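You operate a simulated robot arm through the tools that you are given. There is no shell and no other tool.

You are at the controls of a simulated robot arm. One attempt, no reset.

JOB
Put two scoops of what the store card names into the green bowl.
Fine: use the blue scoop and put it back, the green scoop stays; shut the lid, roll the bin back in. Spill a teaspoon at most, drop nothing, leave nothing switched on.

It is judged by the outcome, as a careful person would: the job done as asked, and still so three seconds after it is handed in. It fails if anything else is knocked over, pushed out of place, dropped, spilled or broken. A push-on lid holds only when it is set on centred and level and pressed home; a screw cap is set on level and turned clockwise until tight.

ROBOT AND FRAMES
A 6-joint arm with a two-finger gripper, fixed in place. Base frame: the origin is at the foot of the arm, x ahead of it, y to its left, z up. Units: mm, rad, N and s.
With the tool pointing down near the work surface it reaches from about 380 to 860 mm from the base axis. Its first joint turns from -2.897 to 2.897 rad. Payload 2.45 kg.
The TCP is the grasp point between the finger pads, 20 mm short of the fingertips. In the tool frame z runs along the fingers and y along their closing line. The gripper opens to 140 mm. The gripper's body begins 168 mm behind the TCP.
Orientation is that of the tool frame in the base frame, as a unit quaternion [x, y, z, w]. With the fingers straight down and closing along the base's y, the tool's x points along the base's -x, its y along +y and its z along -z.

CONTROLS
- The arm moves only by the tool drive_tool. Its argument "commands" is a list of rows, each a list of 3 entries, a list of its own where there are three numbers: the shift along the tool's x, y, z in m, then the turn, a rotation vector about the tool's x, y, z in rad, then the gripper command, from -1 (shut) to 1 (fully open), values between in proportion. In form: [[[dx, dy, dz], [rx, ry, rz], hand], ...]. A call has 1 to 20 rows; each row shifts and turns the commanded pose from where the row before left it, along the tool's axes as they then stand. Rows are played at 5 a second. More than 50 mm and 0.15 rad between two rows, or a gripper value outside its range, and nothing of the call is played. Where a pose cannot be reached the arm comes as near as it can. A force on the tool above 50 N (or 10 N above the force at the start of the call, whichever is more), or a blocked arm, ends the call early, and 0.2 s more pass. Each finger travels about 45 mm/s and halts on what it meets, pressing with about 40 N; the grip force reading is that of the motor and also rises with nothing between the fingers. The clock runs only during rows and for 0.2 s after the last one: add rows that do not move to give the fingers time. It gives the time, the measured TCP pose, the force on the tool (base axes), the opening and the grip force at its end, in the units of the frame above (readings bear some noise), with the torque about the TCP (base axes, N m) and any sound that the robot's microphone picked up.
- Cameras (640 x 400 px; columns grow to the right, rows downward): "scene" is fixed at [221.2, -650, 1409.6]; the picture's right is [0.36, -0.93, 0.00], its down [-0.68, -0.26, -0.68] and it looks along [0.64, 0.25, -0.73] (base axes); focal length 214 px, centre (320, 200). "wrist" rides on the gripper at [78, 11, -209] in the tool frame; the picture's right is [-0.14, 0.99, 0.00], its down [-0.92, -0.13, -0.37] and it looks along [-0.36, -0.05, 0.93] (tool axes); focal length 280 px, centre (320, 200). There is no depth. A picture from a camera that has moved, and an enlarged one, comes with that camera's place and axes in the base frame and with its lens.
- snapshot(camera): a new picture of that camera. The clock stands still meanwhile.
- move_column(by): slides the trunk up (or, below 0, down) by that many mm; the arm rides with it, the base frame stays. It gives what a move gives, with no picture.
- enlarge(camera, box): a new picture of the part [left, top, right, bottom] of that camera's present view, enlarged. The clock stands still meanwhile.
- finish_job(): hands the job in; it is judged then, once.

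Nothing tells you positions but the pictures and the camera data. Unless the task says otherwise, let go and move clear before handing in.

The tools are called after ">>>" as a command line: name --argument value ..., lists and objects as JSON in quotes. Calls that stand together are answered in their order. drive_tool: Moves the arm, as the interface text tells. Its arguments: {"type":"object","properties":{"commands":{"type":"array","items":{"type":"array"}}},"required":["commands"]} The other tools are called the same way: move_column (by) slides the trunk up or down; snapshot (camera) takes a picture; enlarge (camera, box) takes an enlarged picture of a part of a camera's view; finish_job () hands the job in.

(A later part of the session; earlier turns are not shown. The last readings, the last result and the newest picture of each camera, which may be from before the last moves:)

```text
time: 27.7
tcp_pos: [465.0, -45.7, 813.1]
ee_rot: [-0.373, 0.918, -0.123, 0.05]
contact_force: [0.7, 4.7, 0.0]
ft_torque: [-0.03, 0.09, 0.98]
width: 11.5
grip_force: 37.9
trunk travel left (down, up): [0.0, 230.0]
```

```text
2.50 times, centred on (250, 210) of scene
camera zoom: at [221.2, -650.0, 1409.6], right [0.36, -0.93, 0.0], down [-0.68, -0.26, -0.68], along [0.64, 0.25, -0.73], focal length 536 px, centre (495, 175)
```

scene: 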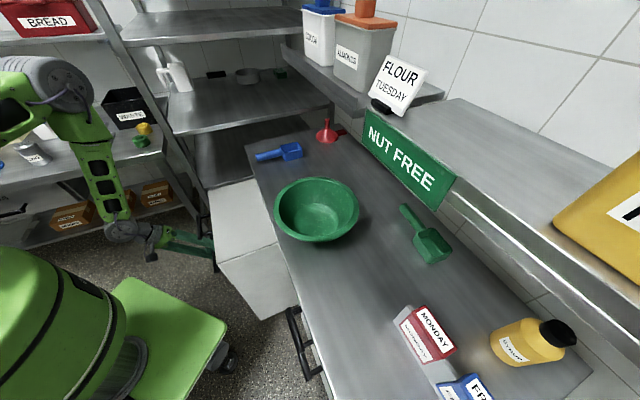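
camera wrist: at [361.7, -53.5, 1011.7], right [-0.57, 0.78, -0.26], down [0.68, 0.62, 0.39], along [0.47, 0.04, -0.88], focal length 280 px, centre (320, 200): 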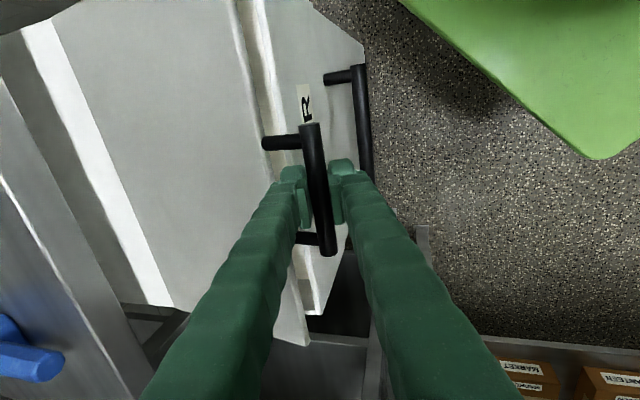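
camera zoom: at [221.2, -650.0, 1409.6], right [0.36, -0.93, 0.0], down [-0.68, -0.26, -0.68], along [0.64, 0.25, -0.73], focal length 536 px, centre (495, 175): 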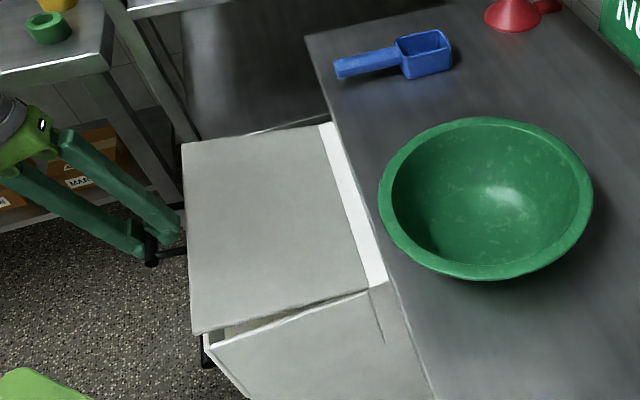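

>>> drive_tool --commands '[[[0, -0.01184, -0.02289], [0, 0, 0], -1], [[0, -0.01407, -0.02159], [0, 0, 0], -1], [[0, -0.01613, -0.02006], [0, 0, 0], -1], [[0, -0.01808, -0.01838], [0, 0, 0], -1], [[0, -0.01982, -0.01646], [0, 0, 0], -1], [[0, -0.02138, -0.01441], [0, 0, 0], -1], [[0, 0, 0], [0, 0, 0], -1]]'

>>> snapshot --camera "wrist"

>>> enlarge --camera "scene" --box '[140, 130, 360, 290]'

```text
time: 29.3
tcp_pos: [492.0, -81.8, 907.1]
ee_rot: [-0.373, 0.917, -0.131, 0.058]
contact_force: [25.3, 24.1, -0.5]
ft_torque: [-0.25, 0.2, 1.13]
width: 11.6
grip_force: 38.0
out of reach, approached as far as the arm can: row 4, 5, 6
trunk travel left (down, up): [0.0, 230.0]
```

```text
taken
camera wrist: at [385.9, -87.3, 1102.5], right [-0.56, 0.78, -0.28], down [0.67, 0.63, 0.4], along [0.48, 0.04, -0.87], focal length 280 px, centre (320, 200)
```

wrist: 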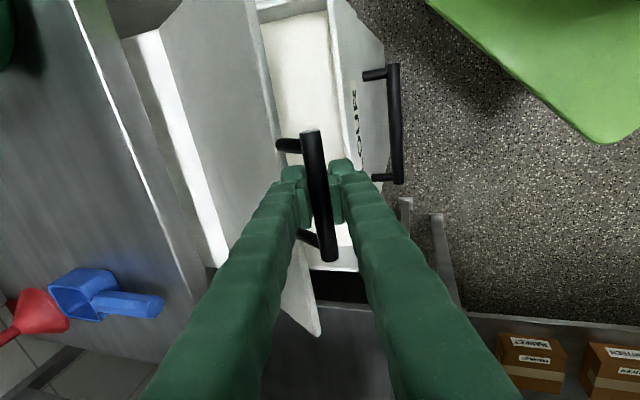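

```text
2.50 times, centred on (250, 210) of scene
camera zoom: at [221.2, -650.0, 1409.6], right [0.36, -0.93, 0.0], down [-0.68, -0.26, -0.68], along [0.64, 0.25, -0.73], focal length 536 px, centre (495, 175)
```

zoom: 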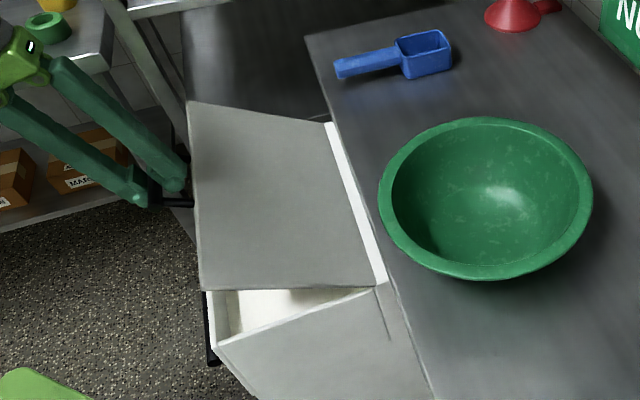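

The lid opens freely and I can see white flour inside, but the arm is at its inner reach limit with the trunk this low. I'll lower the lid back along its arc, then raise the trunk for more room.

>>> drive_tool --commands '[[[-0.001, 0.01818, 0.01779], [0, 0, 0], -1], [[-0.001, 0.01629, 0.0195], [0, 0, 0], -1], [[-0.001, 0.01429, 0.02103], [0, 0, 0], -1], [[-0.001, 0.01209, 0.02231], [0, 0, 0], -1], [[-0.001, 0.00806, 0.0187], [0, 0, 0], -1], [[0, 0.003, 0.008], [0, 0, 0], -1], [[0, 0, 0], [0, 0, 0], -1]]'

>>> snapshot --camera "wrist"

```text
time: 30.9
tcp_pos: [460.2, -50.8, 784.1]
ee_rot: [-0.374, 0.918, -0.123, 0.048]
contact_force: [-26.1, -23.8, -2.1]
ft_torque: [-0.31, 0.25, 1.26]
width: 11.4
grip_force: 38.5
trunk travel left (down, up): [0.0, 230.0]
```

```text
taken
camera wrist: at [358.9, -59.2, 982.0], right [-0.57, 0.78, -0.26], down [0.68, 0.62, 0.39], along [0.46, 0.04, -0.88], focal length 280 px, centre (320, 200)
```

wrist: 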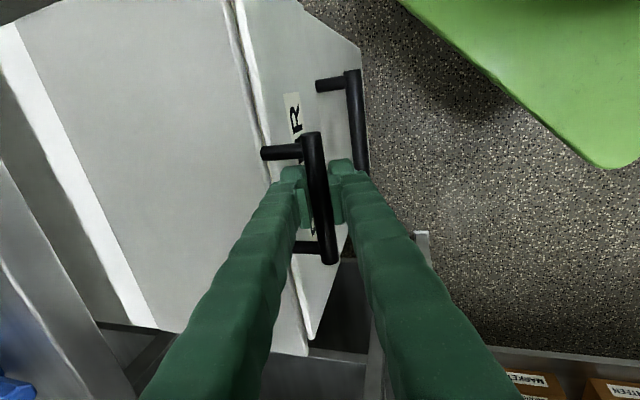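

>>> drive_tool --commands '[[[0.0025, 0, 0], [0, 0, 0], -1], [[0, 0, 0], [0, 0, 0], -1]]'

>>> move_column --by 40

>>> snapshot --camera "wrist"

```text
time: 31.5
tcp_pos: [462.2, -53.7, 784.9]
ee_rot: [-0.373, 0.918, -0.124, 0.052]
contact_force: [-18.1, -15.6, -1.0]
ft_torque: [-0.32, 0.2, 1.14]
width: 11.5
grip_force: 38.8
trunk travel left (down, up): [0.0, 230.0]
```

```text
time: 32.4
tcp_pos: [462.9, -52.4, 824.8]
ee_rot: [-0.373, 0.918, -0.124, 0.051]
contact_force: [-11.1, -6.9, 2.3]
ft_torque: [-0.14, -0.1, 0.94]
width: 11.5
grip_force: 38.4
trunk travel left (down, up): [-40.0, 190.0]
```

```text
taken
camera wrist: at [360.4, -60.2, 1022.6], right [-0.57, 0.78, -0.26], down [0.68, 0.62, 0.39], along [0.47, 0.04, -0.88], focal length 280 px, centre (320, 200)
```

wrist: 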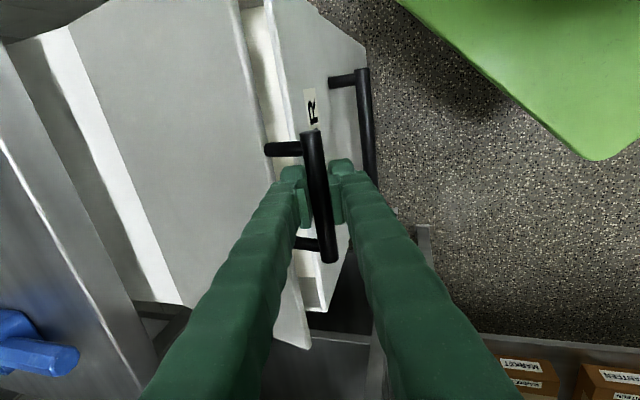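

>>> move_column --by 40

>>> enlarge --camera "scene" --box '[140, 130, 360, 290]'

```text
time: 33.2
tcp_pos: [463.5, -51.5, 864.1]
ee_rot: [-0.374, 0.918, -0.123, 0.051]
contact_force: [-4.6, 0.8, 2.6]
ft_torque: [-0.42, 0.2, 1.29]
width: 11.2
grip_force: 38.3
trunk travel left (down, up): [-80.0, 150.0]
```

```text
2.50 times, centred on (250, 210) of scene
camera zoom: at [221.2, -650.0, 1409.6], right [0.36, -0.93, 0.0], down [-0.68, -0.26, -0.68], along [0.64, 0.25, -0.73], focal length 536 px, centre (495, 175)
```

zoom: 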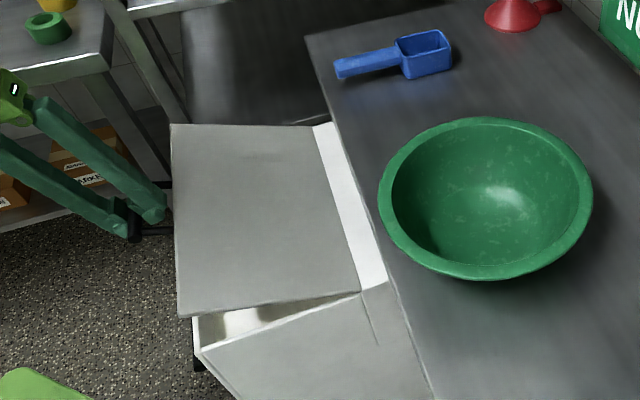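

>>> drive_tool --commands '[[[0, -0.01731, -0.01929], [0, 0, 0], -1], [[0, -0.01914, -0.01765], [0, 0, 0], -1], [[0, -0.02092, -0.01582], [0, 0, 0], -1], [[0, -0.02242, -0.01375], [0, 0, 0], -1], [[0, -0.02378, -0.01152], [0, 0, 0], -1], [[0, 0, 0], [0, 0, 0], -1]]'

>>> snapshot --camera "wrist"

>>> enlarge --camera "scene" --box '[140, 130, 360, 290]'

```text
time: 34.6
tcp_pos: [517.4, -105.8, 960.4]
ee_rot: [-0.373, 0.917, -0.128, 0.054]
contact_force: [6.8, 5.0, -0.4]
ft_torque: [-0.26, 0.13, 1.3]
width: 11.4
grip_force: 38.2
out of reach, approached as far as the arm can: row 5
trunk travel left (down, up): [-80.0, 150.0]
```

```text
taken
camera wrist: at [412.8, -112.4, 1157.5], right [-0.57, 0.78, -0.27], down [0.67, 0.63, 0.39], along [0.48, 0.04, -0.88], focal length 280 px, centre (320, 200)
```

wrist: 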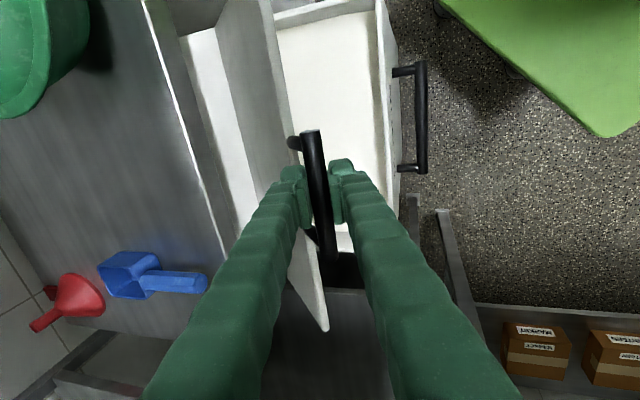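

```text
2.50 times, centred on (250, 210) of scene
camera zoom: at [221.2, -650.0, 1409.6], right [0.36, -0.93, 0.0], down [-0.68, -0.26, -0.68], along [0.64, 0.25, -0.73], focal length 536 px, centre (495, 175)
```

zoom: 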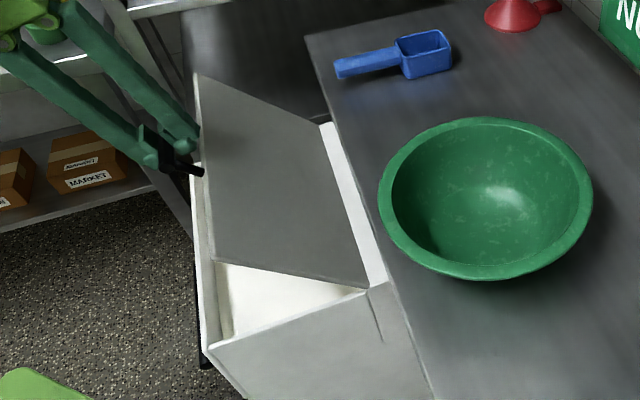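

>>> drive_tool --commands '[[[0, 0, 0], [-0.09, 0, 0], -1], [[0, 0, 0], [-0.09, 0, 0], -1], [[0, 0, 0], [-0.09, 0, 0], -1], [[0, 0, 0], [0, 0, 0], -1]]'

```text
time: 35.6
tcp_pos: [517.4, -105.3, 960.4]
ee_rot: [-0.373, 0.917, -0.128, 0.054]
contact_force: [11.9, 11.3, -1.4]
ft_torque: [-0.01, 0.08, 1.34]
width: 10.9
grip_force: 37.8
out of reach, approached as far as the arm can: row 1, 2, 3
trunk travel left (down, up): [-80.0, 150.0]
```

>>> snapshot --camera "scene"

>>> snapshot --camera "wrist"

```text
taken
```

scene: 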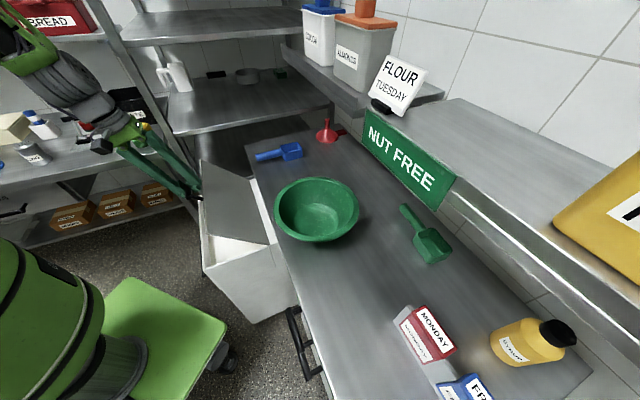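

```text
taken
camera wrist: at [412.6, -111.8, 1157.0], right [-0.57, 0.78, -0.27], down [0.67, 0.63, 0.39], along [0.47, 0.04, -0.88], focal length 280 px, centre (320, 200)
```

wrist: 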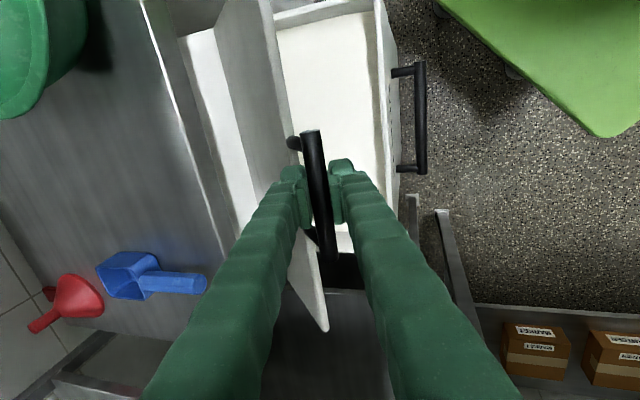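

>>> move_column --by 16

>>> drive_tool --commands '[[[0, -0.0096, 0.0028], [0, 0, 0], -1], [[0, -0.0096, 0.0028], [0, 0, 0], -1], [[0, 0, 0], [0, 0, 0], -1]]'

```text
time: 36.2
tcp_pos: [516.9, -105.3, 977.4]
ee_rot: [-0.373, 0.917, -0.128, 0.054]
contact_force: [7.7, 13.3, 8.0]
ft_torque: [-0.29, -0.02, 1.22]
width: 11.5
grip_force: 38.4
trunk travel left (down, up): [-96.0, 134.0]
```

```text
time: 37.0
tcp_pos: [527.5, -118.3, 971.4]
ee_rot: [-0.373, 0.917, -0.131, 0.056]
contact_force: [16.9, 15.0, -5.4]
ft_torque: [-0.21, 0.24, 1.23]
width: 11.2
grip_force: 38.2
out of reach, approached as far as the arm can: row 2
trunk travel left (down, up): [-96.0, 134.0]
```

>>> drive_tool --commands '[[[0, 0, 0], [0.1, 0, 0], -1], [[0, 0, 0], [0.1, 0, 0], -1], [[0, 0, 0], [0.1, 0, 0], -1], [[0, 0, 0], [0, 0, 0], -1]]'

```text
time: 38.0
tcp_pos: [525.7, -118.3, 973.0]
ee_rot: [-0.361, 0.888, -0.263, 0.107]
contact_force: [-0.3, -2.5, -6.6]
ft_torque: [-0.41, 0.58, 1.24]
width: 11.4
grip_force: 38.6
trunk travel left (down, up): [-96.0, 134.0]
```

>>> drive_tool --commands '[[[0, -0.0204, -0.0009], [0, 0, 0], -1], [[0, -0.0202, 0.0006], [0, 0, 0], -1], [[0, -0.0201, 0.0023], [0, 0, 0], -1], [[0, -0.0199, 0.0039], [0, 0, 0], -1], [[0, 0, 0], [0, 0, 0], -1]]'

>>> snapshot --camera "scene"

>>> snapshot --camera "wrist"

```text
time: 39.2
tcp_pos: [576.8, -169.9, 1012.7]
ee_rot: [-0.36, 0.888, -0.263, 0.109]
contact_force: [-1.8, -2.1, -1.4]
ft_torque: [-0.25, 0.35, 1.0]
width: 11.2
grip_force: 38.5
trunk travel left (down, up): [-96.0, 134.0]
```

```text
taken
```

scene: 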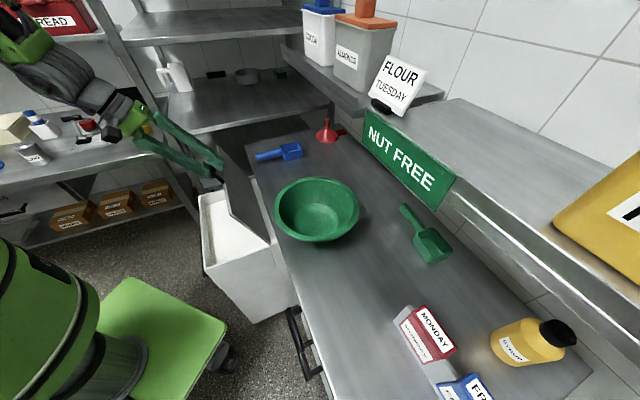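

```text
taken
camera wrist: at [433.5, -136.8, 1179.6], right [-0.48, 0.69, -0.54], down [0.59, 0.71, 0.38], along [0.65, -0.14, -0.75], focal length 280 px, centre (320, 200)
```

wrist: 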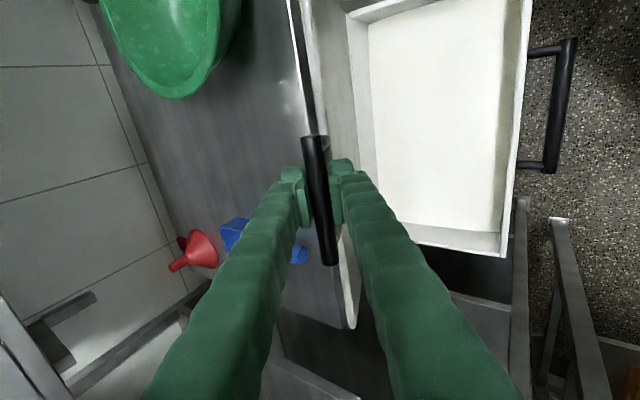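

>>> drive_tool --commands '[[[0, -0.0196, 0.0055], [0, 0, 0], -1], [[0, -0.0191, 0.007], [0, 0, 0], -1], [[0, -0.0184, 0.0085], [0, 0, 0], -1], [[0, 0, 0], [0, 0, 0], -1]]'

>>> enlarge --camera "scene" --box '[140, 110, 380, 290]'

>>> snapshot --camera "wrist"

```text
time: 40.2
tcp_pos: [618.2, -212.3, 1024.4]
ee_rot: [-0.361, 0.888, -0.264, 0.108]
contact_force: [-0.1, -1.7, -8.4]
ft_torque: [-0.45, 0.47, 1.13]
width: 11.3
grip_force: 38.3
trunk travel left (down, up): [-96.0, 134.0]
```

```text
2.22 times, centred on (260, 200) of scene
camera zoom: at [221.2, -650.0, 1409.6], right [0.36, -0.93, 0.0], down [-0.68, -0.26, -0.68], along [0.64, 0.25, -0.73], focal length 477 px, centre (453, 200)
```

zoom: 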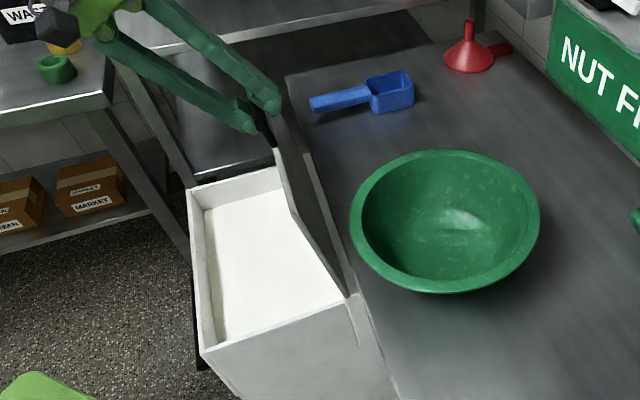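

```text
taken
camera wrist: at [475.2, -178.2, 1192.4], right [-0.48, 0.69, -0.54], down [0.59, 0.71, 0.38], along [0.65, -0.14, -0.75], focal length 280 px, centre (320, 200)
```

wrist: 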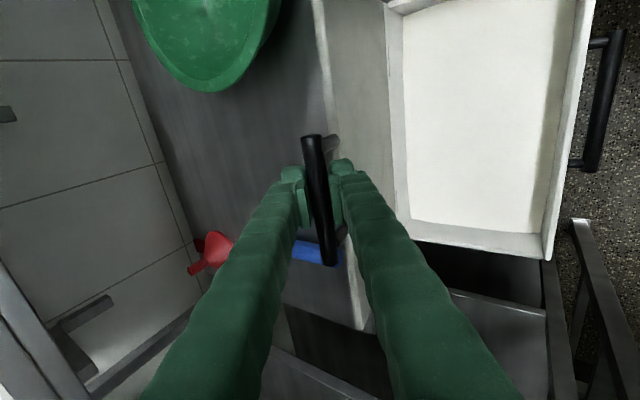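

>>> drive_tool --commands '[[[0, -0.0089, 0.00485], [0, 0, 0], -1], [[0, -0.0087, 0.0052], [0, 0, 0], -1], [[0, -0.0085, 0.00555], [0, 0, 0], -1], [[0, 0, 0], [0, 0, 0], -1]]'

>>> enlarge --camera "scene" --box '[180, 130, 340, 250]'

>>> snapshot --camera "wrist"

```text
time: 41.2
tcp_pos: [639.0, -233.3, 1026.6]
ee_rot: [-0.362, 0.888, -0.264, 0.108]
contact_force: [3.8, 4.6, -1.7]
ft_torque: [-0.39, 0.36, 1.23]
width: 11.2
grip_force: 38.4
trunk travel left (down, up): [-96.0, 134.0]
```

```text
3.33 times, centred on (260, 190) of scene
camera zoom: at [221.2, -650.0, 1409.6], right [0.36, -0.93, 0.0], down [-0.68, -0.26, -0.68], along [0.64, 0.25, -0.73], focal length 715 px, centre (520, 233)
```

zoom: 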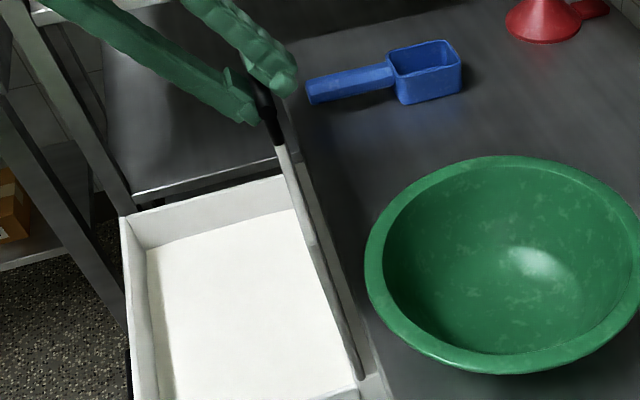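

```text
taken
camera wrist: at [496.4, -199.7, 1194.2], right [-0.48, 0.69, -0.54], down [0.59, 0.71, 0.38], along [0.65, -0.14, -0.75], focal length 280 px, centre (320, 200)
```

wrist: 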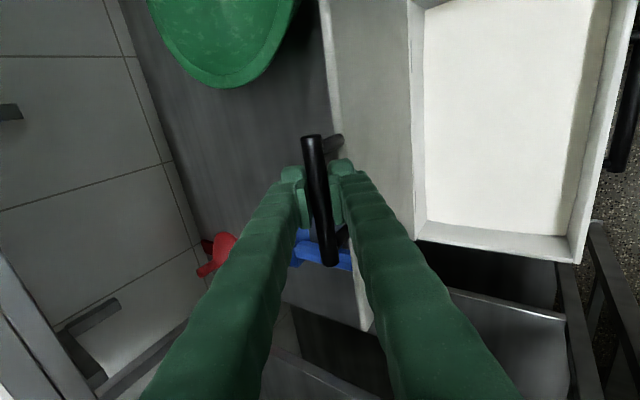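

>>> drive_tool --commands '[[[0, -0.00827, 0.0059], [0, 0, 0], -1], [[0, -0.00804, 0.0062], [0, 0, 0], -1], [[0, 0, 0], [0, 0, 0], -1]]'

>>> enlarge --camera "scene" --box '[180, 130, 340, 250]'

>>> snapshot --camera "wrist"

```text
time: 42.0
tcp_pos: [652.5, -247.9, 1027.0]
ee_rot: [-0.361, 0.888, -0.263, 0.109]
contact_force: [7.9, 7.5, 4.1]
ft_torque: [-0.3, 0.26, 0.99]
width: 11.4
grip_force: 38.2
trunk travel left (down, up): [-96.0, 134.0]
```

```text
3.33 times, centred on (260, 190) of scene
camera zoom: at [221.2, -650.0, 1409.6], right [0.36, -0.93, 0.0], down [-0.68, -0.26, -0.68], along [0.64, 0.25, -0.73], focal length 715 px, centre (520, 233)
```

zoom: 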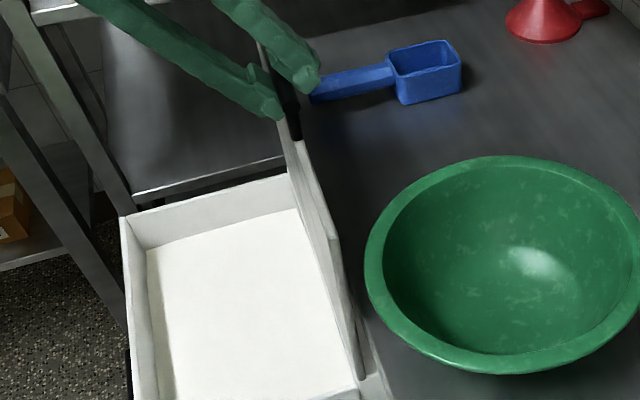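

```text
taken
camera wrist: at [510.7, -214.2, 1193.2], right [-0.48, 0.69, -0.54], down [0.59, 0.71, 0.38], along [0.65, -0.14, -0.75], focal length 280 px, centre (320, 200)
```

wrist: 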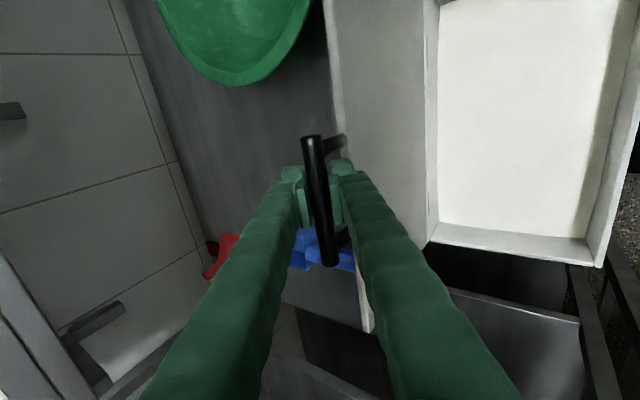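

>>> enlarge --camera "scene" --box '[244, 186, 308, 246]'

>>> enlarge --camera "wrist" --box '[260, 0, 480, 140]'

```text
6.67 times, centred on (276, 216) of scene
camera zoom: at [221.2, -650.0, 1409.6], right [0.36, -0.93, 0.0], down [-0.68, -0.26, -0.68], along [0.64, 0.25, -0.73], focal length 1430 px, centre (613, 93)
```

zoom: 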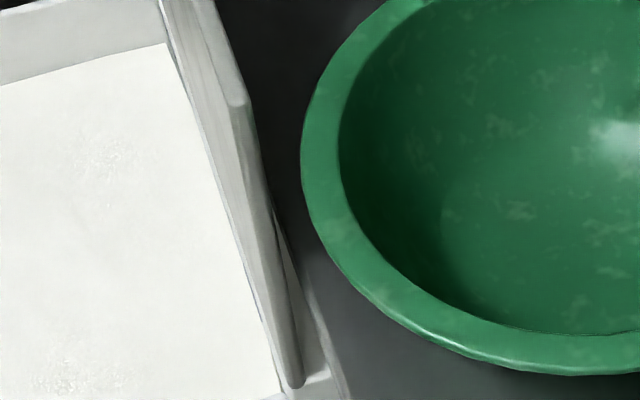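

```text
2.86 times, centred on (370, 70) of wrist
camera zoom: at [510.7, -214.2, 1193.2], right [-0.48, 0.69, -0.54], down [0.59, 0.71, 0.38], along [0.65, -0.14, -0.75], focal length 801 px, centre (177, 571)
```

zoom: 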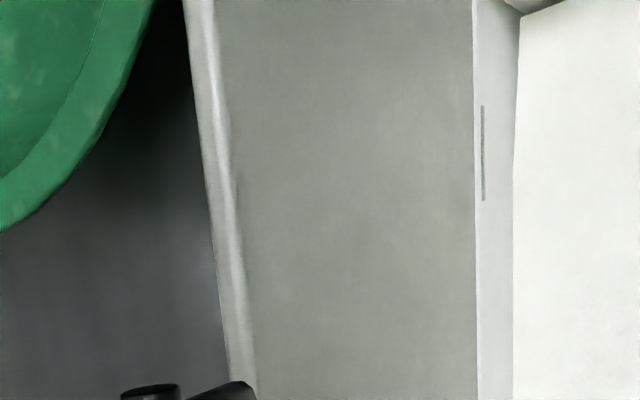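

The lid is past upright, but it would lean back against the bench edge with its corner touching the bowl. I'll ease it forward to about 70°, nudge the bin in about 9 mm through the handle, and raise it again so it leans clear of the bowl.

>>> drive_tool --commands '[[[0, 0.0183, -0.0133], [0, 0, 0], -1], [[0, 0.0194, -0.0117], [0, 0, 0], -1], [[0, 0.0203, -0.0099], [0, 0, 0], -1], [[0, 0.0212, -0.008], [0, 0, 0], -1], [[0, 0.0218, -0.0061], [0, 0, 0], -1], [[0, -0.0038, 0.0025], [0, 0, 0], -1], [[0, -0.0038, 0.0025], [0, 0, 0], -1], [[0, 0, 0], [0, 0, 0], -1]]'

>>> enlarge --camera "scene" --box '[180, 130, 340, 250]'

```text
time: 43.8
tcp_pos: [581.2, -176.5, 1012.1]
ee_rot: [-0.361, 0.888, -0.264, 0.108]
contact_force: [0.1, 2.6, 5.9]
ft_torque: [-0.66, 0.46, 0.68]
width: 11.3
grip_force: 37.6
trunk travel left (down, up): [-96.0, 134.0]
```

```text
3.33 times, centred on (260, 190) of scene
camera zoom: at [221.2, -650.0, 1409.6], right [0.36, -0.93, 0.0], down [-0.68, -0.26, -0.68], along [0.64, 0.25, -0.73], focal length 715 px, centre (520, 233)
```

zoom: 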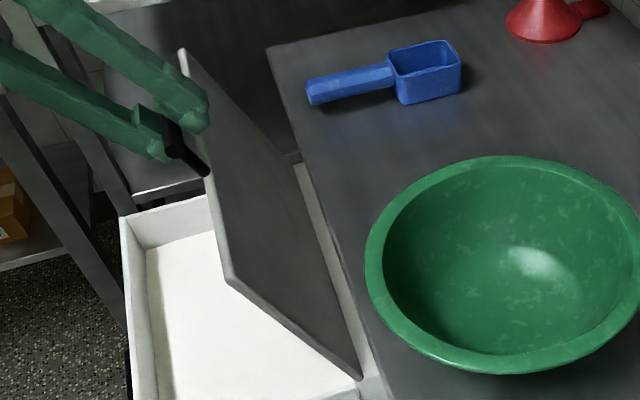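

>>> drive_tool --commands '[[[0, 0.0221, -0.0046], [0, 0, 0], -1], [[0, 0.0225, -0.0026], [0, 0, 0], -1], [[0, 0.0227, -0.0007], [0, 0, 0], -1], [[0, 0.0224, 0.0013], [0, 0, 0], -1], [[0, 0.0224, 0.0034], [0, 0, 0], -1], [[0, 0, 0], [0, 0, 0], -1]]'

>>> enlarge --camera "scene" --box '[180, 130, 340, 250]'

```text
time: 45.2
tcp_pos: [512.9, -106.8, 951.6]
ee_rot: [-0.361, 0.888, -0.263, 0.108]
contact_force: [-6.5, -3.8, -2.4]
ft_torque: [-0.33, 0.43, 0.88]
width: 11.3
grip_force: 37.9
trunk travel left (down, up): [-96.0, 134.0]
```

```text
3.33 times, centred on (260, 190) of scene
camera zoom: at [221.2, -650.0, 1409.6], right [0.36, -0.93, 0.0], down [-0.68, -0.26, -0.68], along [0.64, 0.25, -0.73], focal length 715 px, centre (520, 233)
```

zoom: 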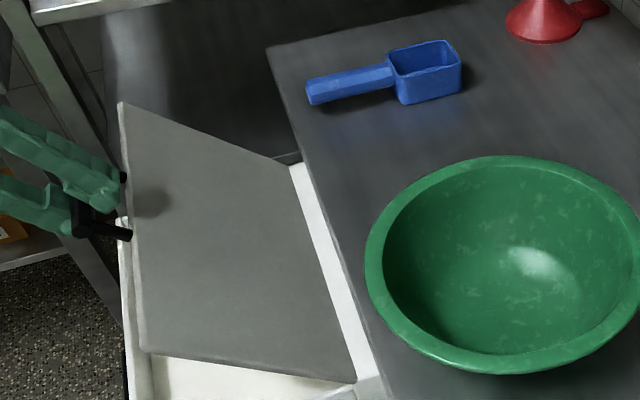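

>>> drive_tool --commands '[[[0, -0.0045, 0.0029], [0, 0, 0], -1], [[0, -0.0045, 0.0029], [0, 0, 0], -1], [[0, -0.0045, 0.0029], [0, 0, 0], -1], [[0, 0, 0], [0, 0, 0], -1]]'

>>> enlarge --camera "scene" --box '[180, 130, 340, 250]'

```text
time: 46.2
tcp_pos: [527.1, -119.4, 953.7]
ee_rot: [-0.36, 0.888, -0.263, 0.109]
contact_force: [-8.2, -10.4, -3.3]
ft_torque: [-0.5, 0.46, 0.87]
width: 11.0
grip_force: 37.3
trunk travel left (down, up): [-96.0, 134.0]
```

```text
3.33 times, centred on (260, 190) of scene
camera zoom: at [221.2, -650.0, 1409.6], right [0.36, -0.93, 0.0], down [-0.68, -0.26, -0.68], along [0.64, 0.25, -0.73], focal length 715 px, centre (520, 233)
```

zoom: 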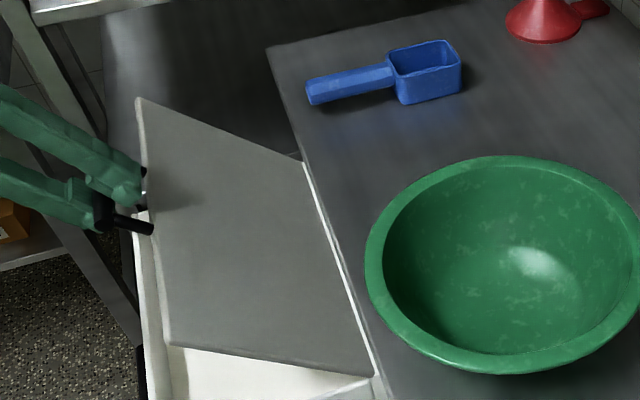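

>>> drive_tool --commands '[[[0, 0.0034, -0.0022], [0, 0, 0], -1], [[0, 0.0034, -0.0022], [0, 0, 0], -1], [[0, 0, 0], [0, 0, 0], -1]]'

>>> enlarge --camera "scene" --box '[180, 130, 340, 250]'

```text
time: 47.0
tcp_pos: [519.3, -113.7, 952.2]
ee_rot: [-0.36, 0.888, -0.263, 0.108]
contact_force: [-10.7, -12.0, -2.7]
ft_torque: [-0.35, 0.45, 0.91]
width: 11.1
grip_force: 38.2
trunk travel left (down, up): [-96.0, 134.0]
```

```text
3.33 times, centred on (260, 190) of scene
camera zoom: at [221.2, -650.0, 1409.6], right [0.36, -0.93, 0.0], down [-0.68, -0.26, -0.68], along [0.64, 0.25, -0.73], focal length 715 px, centre (520, 233)
```

zoom: 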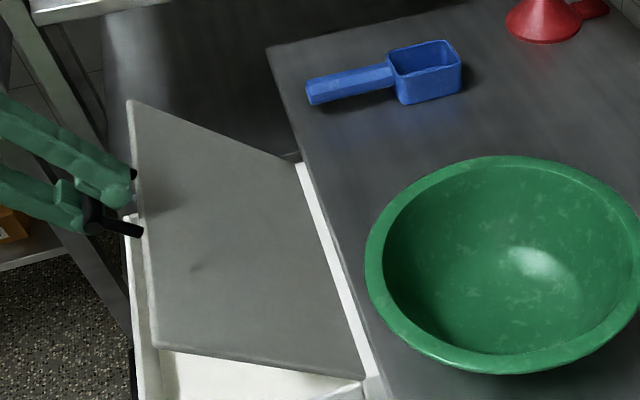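

>>> drive_tool --commands '[[[0, -0.0209, -0.0028], [0, 0, 0], -1], [[0, -0.021, -0.0014], [0, 0, 0], -1], [[0, -0.0203, -0.0002], [0, 0, 0], -1], [[0, -0.0202, 0.0014], [0, 0, 0], -1], [[0, -0.0201, 0.0031], [0, 0, 0], -1], [[0, -0.02, 0.0047], [0, 0, 0], -1], [[0, -0.0194, 0.0062], [0, 0, 0], -1], [[0, -0.0188, 0.0077], [0, 0, 0], -1], [[0, -0.0181, 0.0092], [0, 0, 0], -1], [[0, 0, 0], [0, 0, 0], -1]]'

>>> enlarge --camera "scene" --box '[180, 130, 340, 250]'

>>> enlarge --camera "scene" --box '[244, 186, 308, 246]'

```text
time: 49.2
tcp_pos: [638.5, -232.3, 1028.6]
ee_rot: [-0.361, 0.888, -0.264, 0.107]
contact_force: [7.9, 6.0, -6.1]
ft_torque: [-0.39, 0.34, 1.22]
width: 11.3
grip_force: 38.6
trunk travel left (down, up): [-96.0, 134.0]
```

```text
3.33 times, centred on (260, 190) of scene
camera zoom: at [221.2, -650.0, 1409.6], right [0.36, -0.93, 0.0], down [-0.68, -0.26, -0.68], along [0.64, 0.25, -0.73], focal length 715 px, centre (520, 233)
```

zoom: 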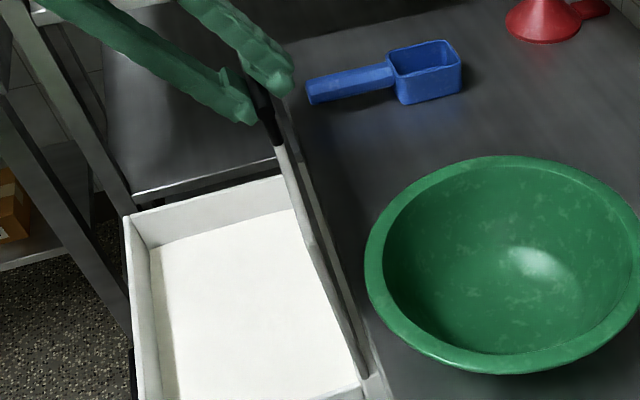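

```text
6.67 times, centred on (276, 216) of scene
camera zoom: at [221.2, -650.0, 1409.6], right [0.36, -0.93, 0.0], down [-0.68, -0.26, -0.68], along [0.64, 0.25, -0.73], focal length 1430 px, centre (613, 93)
```

zoom: 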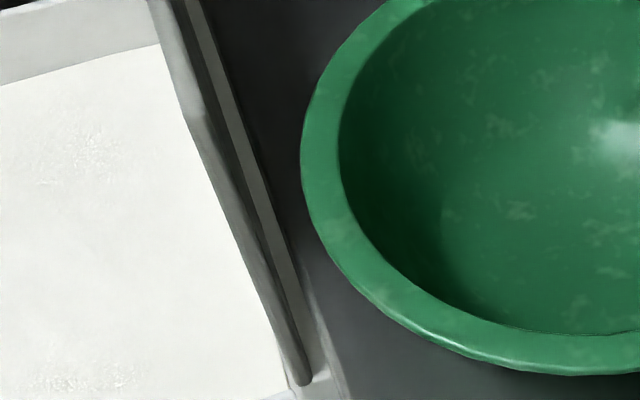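

>>> drive_tool --commands '[[[0, -0.0085, 0.0052], [0, 0, 0], -1], [[0, -0.0084, 0.0055], [0, 0, 0], -1], [[0, -0.0066, 0.0045], [0, 0, 0], -1], [[0, 0, 0], [0, 0, 0], -1]]'

>>> enlarge --camera "scene" --box '[244, 186, 308, 246]'

```text
time: 50.2
tcp_pos: [656.7, -249.6, 1027.9]
ee_rot: [-0.361, 0.888, -0.263, 0.108]
contact_force: [13.1, 14.6, -1.9]
ft_torque: [-0.07, 0.09, 1.02]
width: 11.4
grip_force: 38.6
trunk travel left (down, up): [-96.0, 134.0]
```

```text
6.67 times, centred on (276, 216) of scene
camera zoom: at [221.2, -650.0, 1409.6], right [0.36, -0.93, 0.0], down [-0.68, -0.26, -0.68], along [0.64, 0.25, -0.73], focal length 1430 px, centre (613, 93)
```

zoom: 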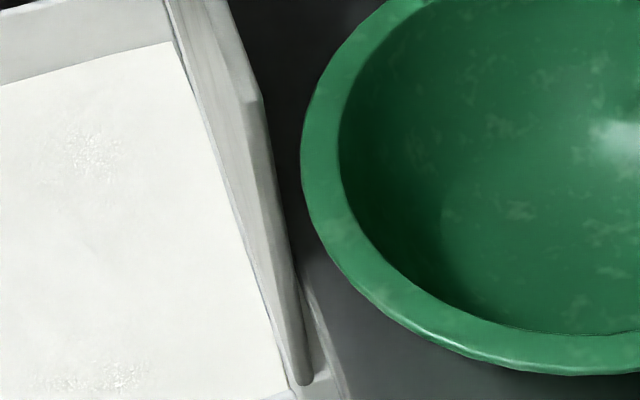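

>>> drive_tool --commands '[[[0, -0.004, 0.003], [0, 0, 0], -1], [[0, -0.004, 0.003], [0, 0, 0], -1], [[0, 0, 0], [0, 0, 0], -1]]'

>>> enlarge --camera "scene" --box '[244, 186, 308, 246]'

```text
time: 51.0
tcp_pos: [662.7, -256.2, 1026.2]
ee_rot: [-0.361, 0.888, -0.263, 0.11]
contact_force: [16.3, 15.1, 1.4]
ft_torque: [-0.22, 0.29, 0.91]
width: 11.5
grip_force: 38.5
trunk travel left (down, up): [-96.0, 134.0]
```

```text
6.67 times, centred on (276, 216) of scene
camera zoom: at [221.2, -650.0, 1409.6], right [0.36, -0.93, 0.0], down [-0.68, -0.26, -0.68], along [0.64, 0.25, -0.73], focal length 1430 px, centre (613, 93)
```

zoom: 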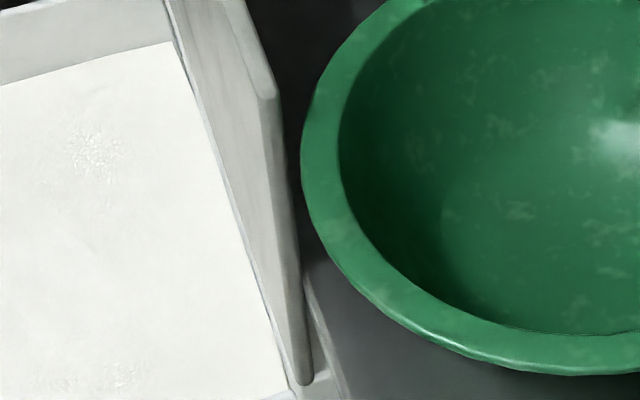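

>>> drive_tool --commands '[[[-0.002, 0, 0], [0, 0, 0], -1], [[0, 0, 0], [0, 0, 0], -0.8], [[0, 0, 0], [0, 0, 0], -0.7], [[0, 0, 0], [0, 0, 0], -0.7]]'

>>> enlarge --camera "scene" --box '[244, 186, 308, 246]'

>>> snapshot --camera "wrist"

```text
time: 52.0
tcp_pos: [663.5, -256.7, 1027.0]
ee_rot: [-0.36, 0.888, -0.264, 0.108]
contact_force: [0.3, 0.8, 0.4]
ft_torque: [0.02, 0.0, 0.01]
width: 21.0
grip_force: 0.0
trunk travel left (down, up): [-96.0, 134.0]
```

```text
6.67 times, centred on (276, 216) of scene
camera zoom: at [221.2, -650.0, 1409.6], right [0.36, -0.93, 0.0], down [-0.68, -0.26, -0.68], along [0.64, 0.25, -0.73], focal length 1430 px, centre (613, 93)
```

zoom: 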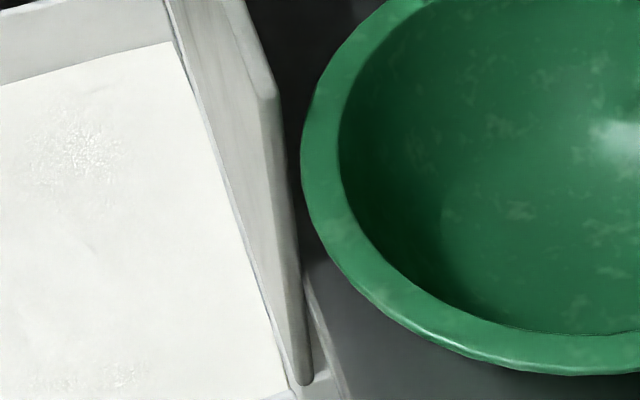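

```text
taken
camera wrist: at [519.7, -223.6, 1193.7], right [-0.48, 0.69, -0.54], down [0.59, 0.71, 0.38], along [0.65, -0.14, -0.75], focal length 280 px, centre (320, 200)
```

wrist: 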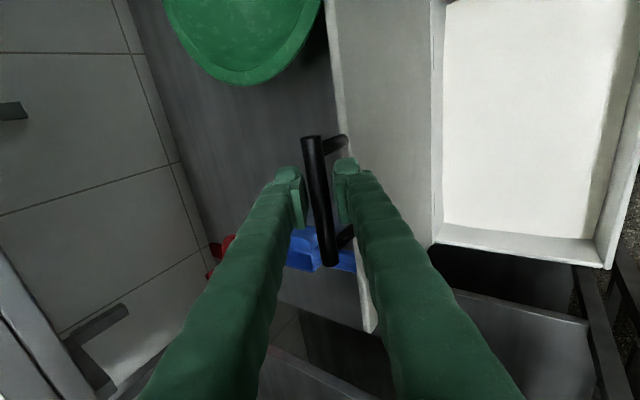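

The lid stays put when released, leaning on the bench edge clear of the bowl. I'll back the gripper away along its axis.

>>> drive_tool --commands '[[[0, 0, 0], [0, 0, 0], -0.5], [[0, 0, -0.015], [0, 0, 0], -0.5], [[0, 0, -0.025], [0, 0, 0], -0.5], [[0, 0, -0.04], [0, 0, 0], -0.5], [[0, 0, -0.04], [0, 0, 0], -0.5], [[0, 0, 0], [0, 0, 0], -0.5]]'

>>> snapshot --camera "wrist"

>>> snapshot --camera "scene"

```text
time: 53.4
tcp_pos: [611.4, -206.7, 1117.4]
ee_rot: [-0.36, 0.887, -0.268, 0.111]
contact_force: [0.7, -0.1, 0.4]
ft_torque: [0.02, -0.02, -0.02]
width: 34.8
grip_force: 0.1
out of reach, approached as far as the arm can: row 5
trunk travel left (down, up): [-96.0, 134.0]
```

```text
taken
camera wrist: at [467.7, -172.8, 1283.4], right [-0.47, 0.69, -0.55], down [0.59, 0.71, 0.38], along [0.65, -0.14, -0.74], focal length 280 px, centre (320, 200)
```

wrist: 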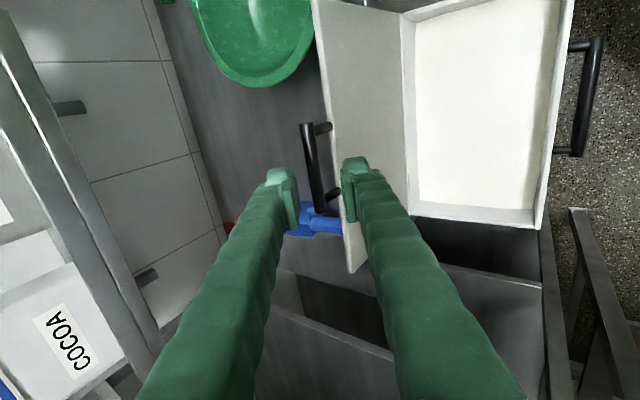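

```text
taken
```

scene: 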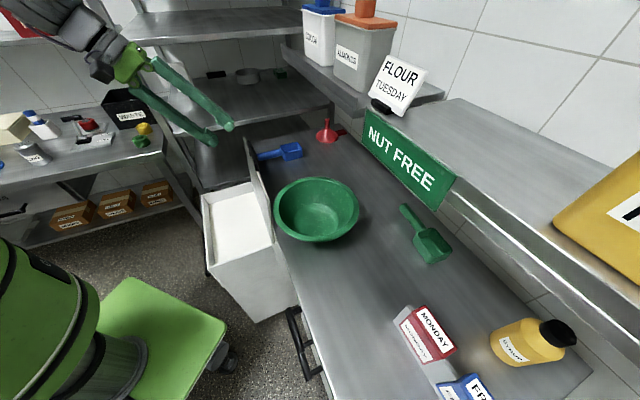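

>>> drive_tool --commands '[[[0, 0, 0], [0, 0, 0.143], -0.5], [[0, 0, 0], [0, 0, 0.143], -0.5], [[0, 0, 0], [0, 0, 0.143], -0.5], [[0, 0, 0], [0, 0, 0.143], -0.5], [[0, 0, 0], [0, 0, 0.143], -0.5], [[0, 0, 0], [0, 0, 0.143], -0.5], [[0, 0, 0], [0, 0, 0.143], -0.5], [[0, 0, 0], [0, 0, 0.143], -0.5], [[0, 0, 0], [0, 0, 0.143], -0.5], [[0, 0, 0], [0, 0, 0.143], -0.5], [[0, 0, 0], [0, 0, 0.141], -0.5], [[0, 0, 0], [0, 0.145, 0], -0.5], [[0, 0, 0], [0, 0.145, 0], -0.5], [[0, 0, 0], [0, 0.145, 0], -0.5], [[0, 0, 0], [0, 0.145, 0], -0.5], [[0, 0, 0], [0, 0, 0], -0.5]]'

>>> snapshot --camera "wrist"

```text
time: 56.8
tcp_pos: [601.6, -190.5, 1086.5]
ee_rot: [0.391, 0.914, -0.08, 0.072]
contact_force: [-0.1, 0.4, -0.3]
ft_torque: [0.0, 0.07, -0.02]
width: 35.0
grip_force: 0.0
out of reach, approached as far as the arm can: row 14, 15
trunk travel left (down, up): [-96.0, 134.0]
```

```text
taken
camera wrist: at [540.6, -86.8, 1273.9], right [0.81, 0.58, -0.06], down [0.51, -0.66, 0.55], along [0.28, -0.48, -0.83], focal length 280 px, centre (320, 200)
```

wrist: 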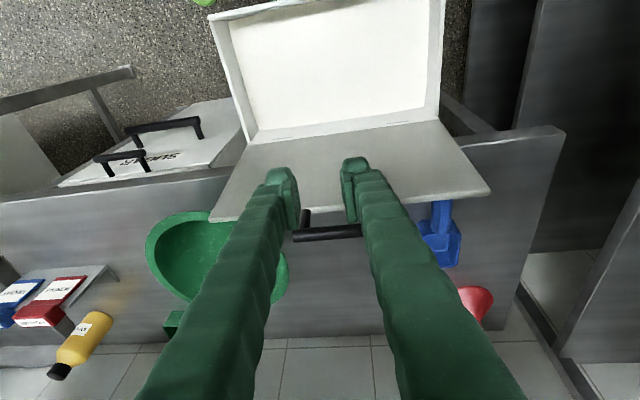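

>>> move_column --by 134

>>> drive_tool --commands '[[[0, 0.03, 0.02], [0, 0, 0], -0.5], [[0, 0.04, 0.02], [0, 0, 0], -0.5], [[0, 0.04, 0.02], [0, 0, 0], -0.5], [[0, 0.04, 0.02], [0, 0, 0], -0.5], [[0, 0.04, 0.02], [0, 0, 0], -0.5], [[0, 0, 0], [0, 0, 0], -0.5]]'

>>> snapshot --camera "wrist"

```text
time: 58.5
tcp_pos: [599.9, -191.7, 1222.6]
ee_rot: [0.39, 0.914, -0.079, 0.074]
contact_force: [0.9, -0.6, 0.0]
ft_torque: [-0.01, -0.01, 0.03]
width: 34.9
grip_force: 0.0
trunk travel left (down, up): [-230.0, 0.0]
```

```text
time: 59.9
tcp_pos: [744.0, -81.2, 1108.7]
ee_rot: [0.39, 0.914, -0.078, 0.074]
contact_force: [-0.3, 0.3, 0.3]
ft_torque: [-0.01, 0.0, 0.03]
width: 34.9
grip_force: 0.2
trunk travel left (down, up): [-230.0, 0.0]
```

```text
taken
camera wrist: at [681.9, 23.9, 1296.1], right [0.81, 0.58, -0.06], down [0.51, -0.66, 0.55], along [0.28, -0.48, -0.83], focal length 280 px, centre (320, 200)
```

wrist: 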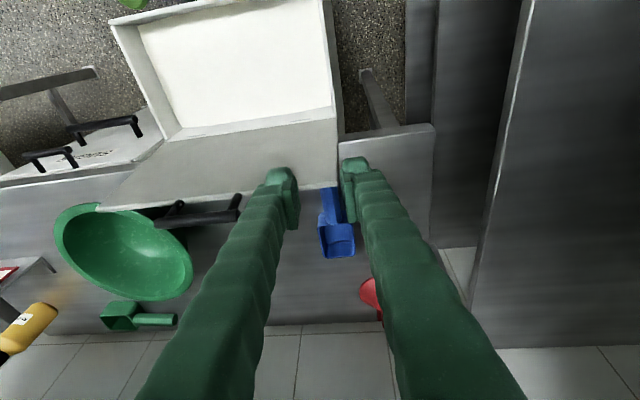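

>>> enlarge --camera "wrist" --box '[280, 160, 400, 270]'

>>> enlarge --camera "scene" --box '[240, 130, 320, 180]'

```text
3.64 times, centred on (340, 215) of wrist
camera zoom: at [681.9, 23.9, 1296.1], right [0.81, 0.58, -0.06], down [0.51, -0.66, 0.55], along [0.28, -0.48, -0.83], focal length 1020 px, centre (247, 146)
```

zoom: 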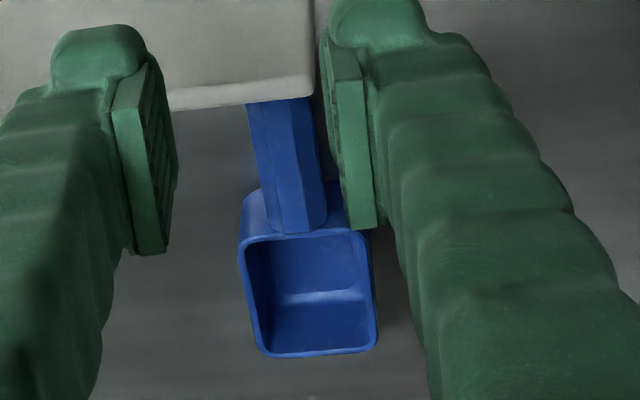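

```text
8.00 times, centred on (280, 155) of scene
camera zoom: at [221.2, -650.0, 1409.6], right [0.36, -0.93, 0.0], down [-0.68, -0.26, -0.68], along [0.64, 0.25, -0.73], focal length 1716 px, centre (640, 560)
```

zoom: 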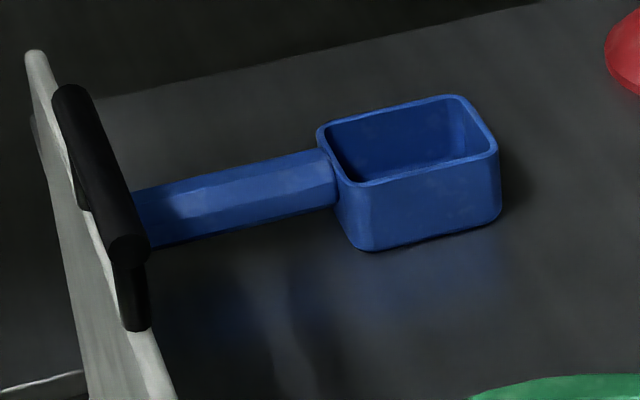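

>>> drive_tool --commands '[[[0, 0, 0.03], [-0.045, 0.0975, 0], 0], [[0, 0, 0.03], [-0.045, 0.0975, 0], 0], [[0, 0, 0], [0, 0, 0], 0]]'

>>> snapshot --camera "wrist"

```text
time: 60.6
tcp_pos: [710.9, -87.7, 1027.2]
ee_rot: [0.391, 0.917, -0.062, 0.058]
contact_force: [-0.1, -0.3, -0.1]
ft_torque: [-0.01, 0.0, -0.01]
width: 70.1
grip_force: 0.1
out of reach, approached as far as the arm can: row 1, 2
trunk travel left (down, up): [-230.0, 0.0]
```

```text
taken
camera wrist: at [653.2, 8.5, 1218.9], right [0.81, 0.58, -0.05], down [0.52, -0.68, 0.51], along [0.27, -0.44, -0.86], focal length 280 px, centre (320, 200)
```

wrist: 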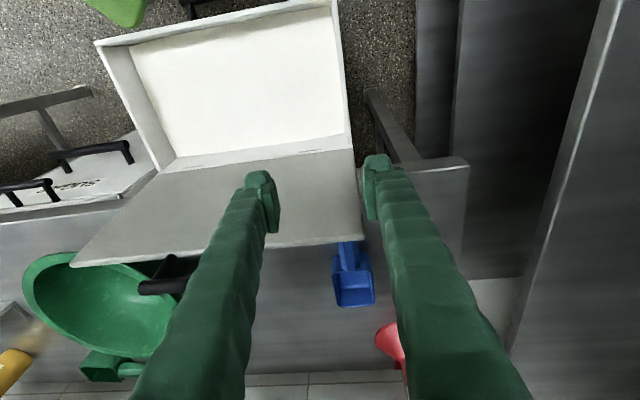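

>>> snapshot --camera "scene"

>>> enlarge --camera "scene" --box '[0, 0, 260, 162]'

```text
taken
```

scene: 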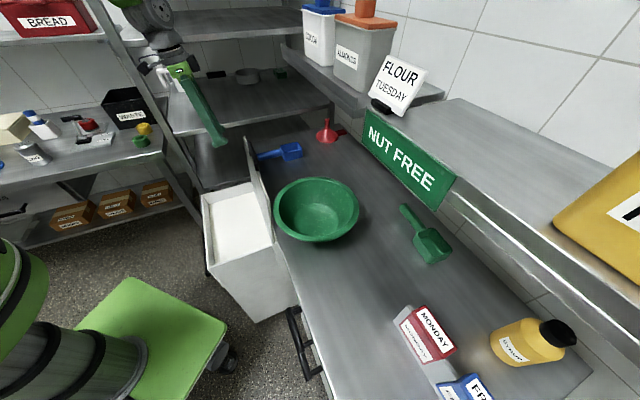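

```text
2.46 times, centred on (130, 81) of scene
camera zoom: at [221.2, -650.0, 1409.6], right [0.36, -0.93, 0.0], down [-0.68, -0.26, -0.68], along [0.64, 0.25, -0.73], focal length 528 px, centre (788, 493)
```

zoom: 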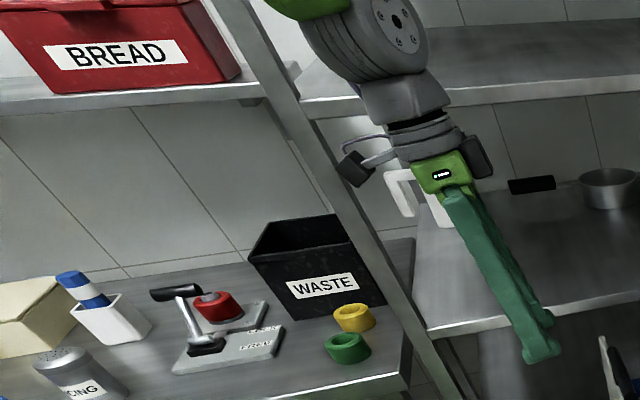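

The arm's wrist seems to be passing near a singularity, which blocks a vertical tool here. I'll make the tilt purely radial first, then bring it upright in that plane.

>>> drive_tool --commands '[[[0, 0, 0], [-0.128, -0.0415, 0], 0], [[0, 0, 0], [-0.128, -0.0415, 0], 0], [[0, 0, 0], [0, 0, 0], 0]]'

```text
time: 61.5
tcp_pos: [702.0, -78.1, 1020.3]
ee_rot: [0.379, 0.912, 0.028, 0.155]
contact_force: [-0.2, -0.5, -0.4]
ft_torque: [0.02, -0.01, 0.01]
width: 69.8
grip_force: 0.1
out of reach, approached as far as the arm can: row 1, 2
trunk travel left (down, up): [-230.0, 0.0]
```

>>> drive_tool --commands '[[[0, 0, 0], [-0.002, -0.098, 0], 0], [[0, 0, 0], [-0.002, -0.098, 0], 0], [[0, 0, 0], [-0.079, -0.064, 0], 0], [[0, 0, 0], [-0.079, -0.064, 0], 0], [[0, 0, 0], [-0.078, 0.062, 0], 0], [[0, 0, 0], [0, 0, 0], 0]]'

>>> snapshot --camera "scene"

```text
time: 62.9
tcp_pos: [677.9, -123.7, 1012.7]
ee_rot: [0.371, 0.899, -0.002, 0.234]
contact_force: [-0.5, -1.0, -0.5]
ft_torque: [-0.06, -0.04, -0.02]
width: 69.8
grip_force: 0.1
out of reach, approached as far as the arm can: row 2, 3, 4
trunk travel left (down, up): [-230.0, 0.0]
```

```text
taken
```

scene: 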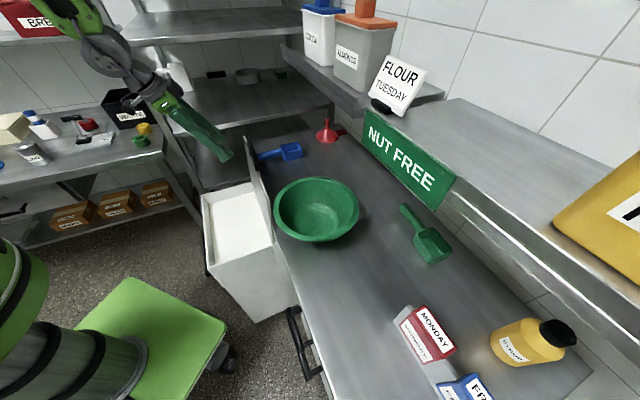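

>>> drive_tool --commands '[[[0, 0, 0], [-0.09, -0.049, 0], 0], [[0, 0, 0], [-0.09, -0.049, 0], 0], [[0, 0, 0], [0, 0, 0], 0]]'

```text
time: 63.6
tcp_pos: [676.5, -124.5, 1013.0]
ee_rot: [0.348, 0.883, 0.06, 0.31]
contact_force: [-0.4, -0.1, 0.5]
ft_torque: [-0.02, 0.02, 0.0]
width: 69.9
grip_force: 0.1
trunk travel left (down, up): [-230.0, 0.0]
```

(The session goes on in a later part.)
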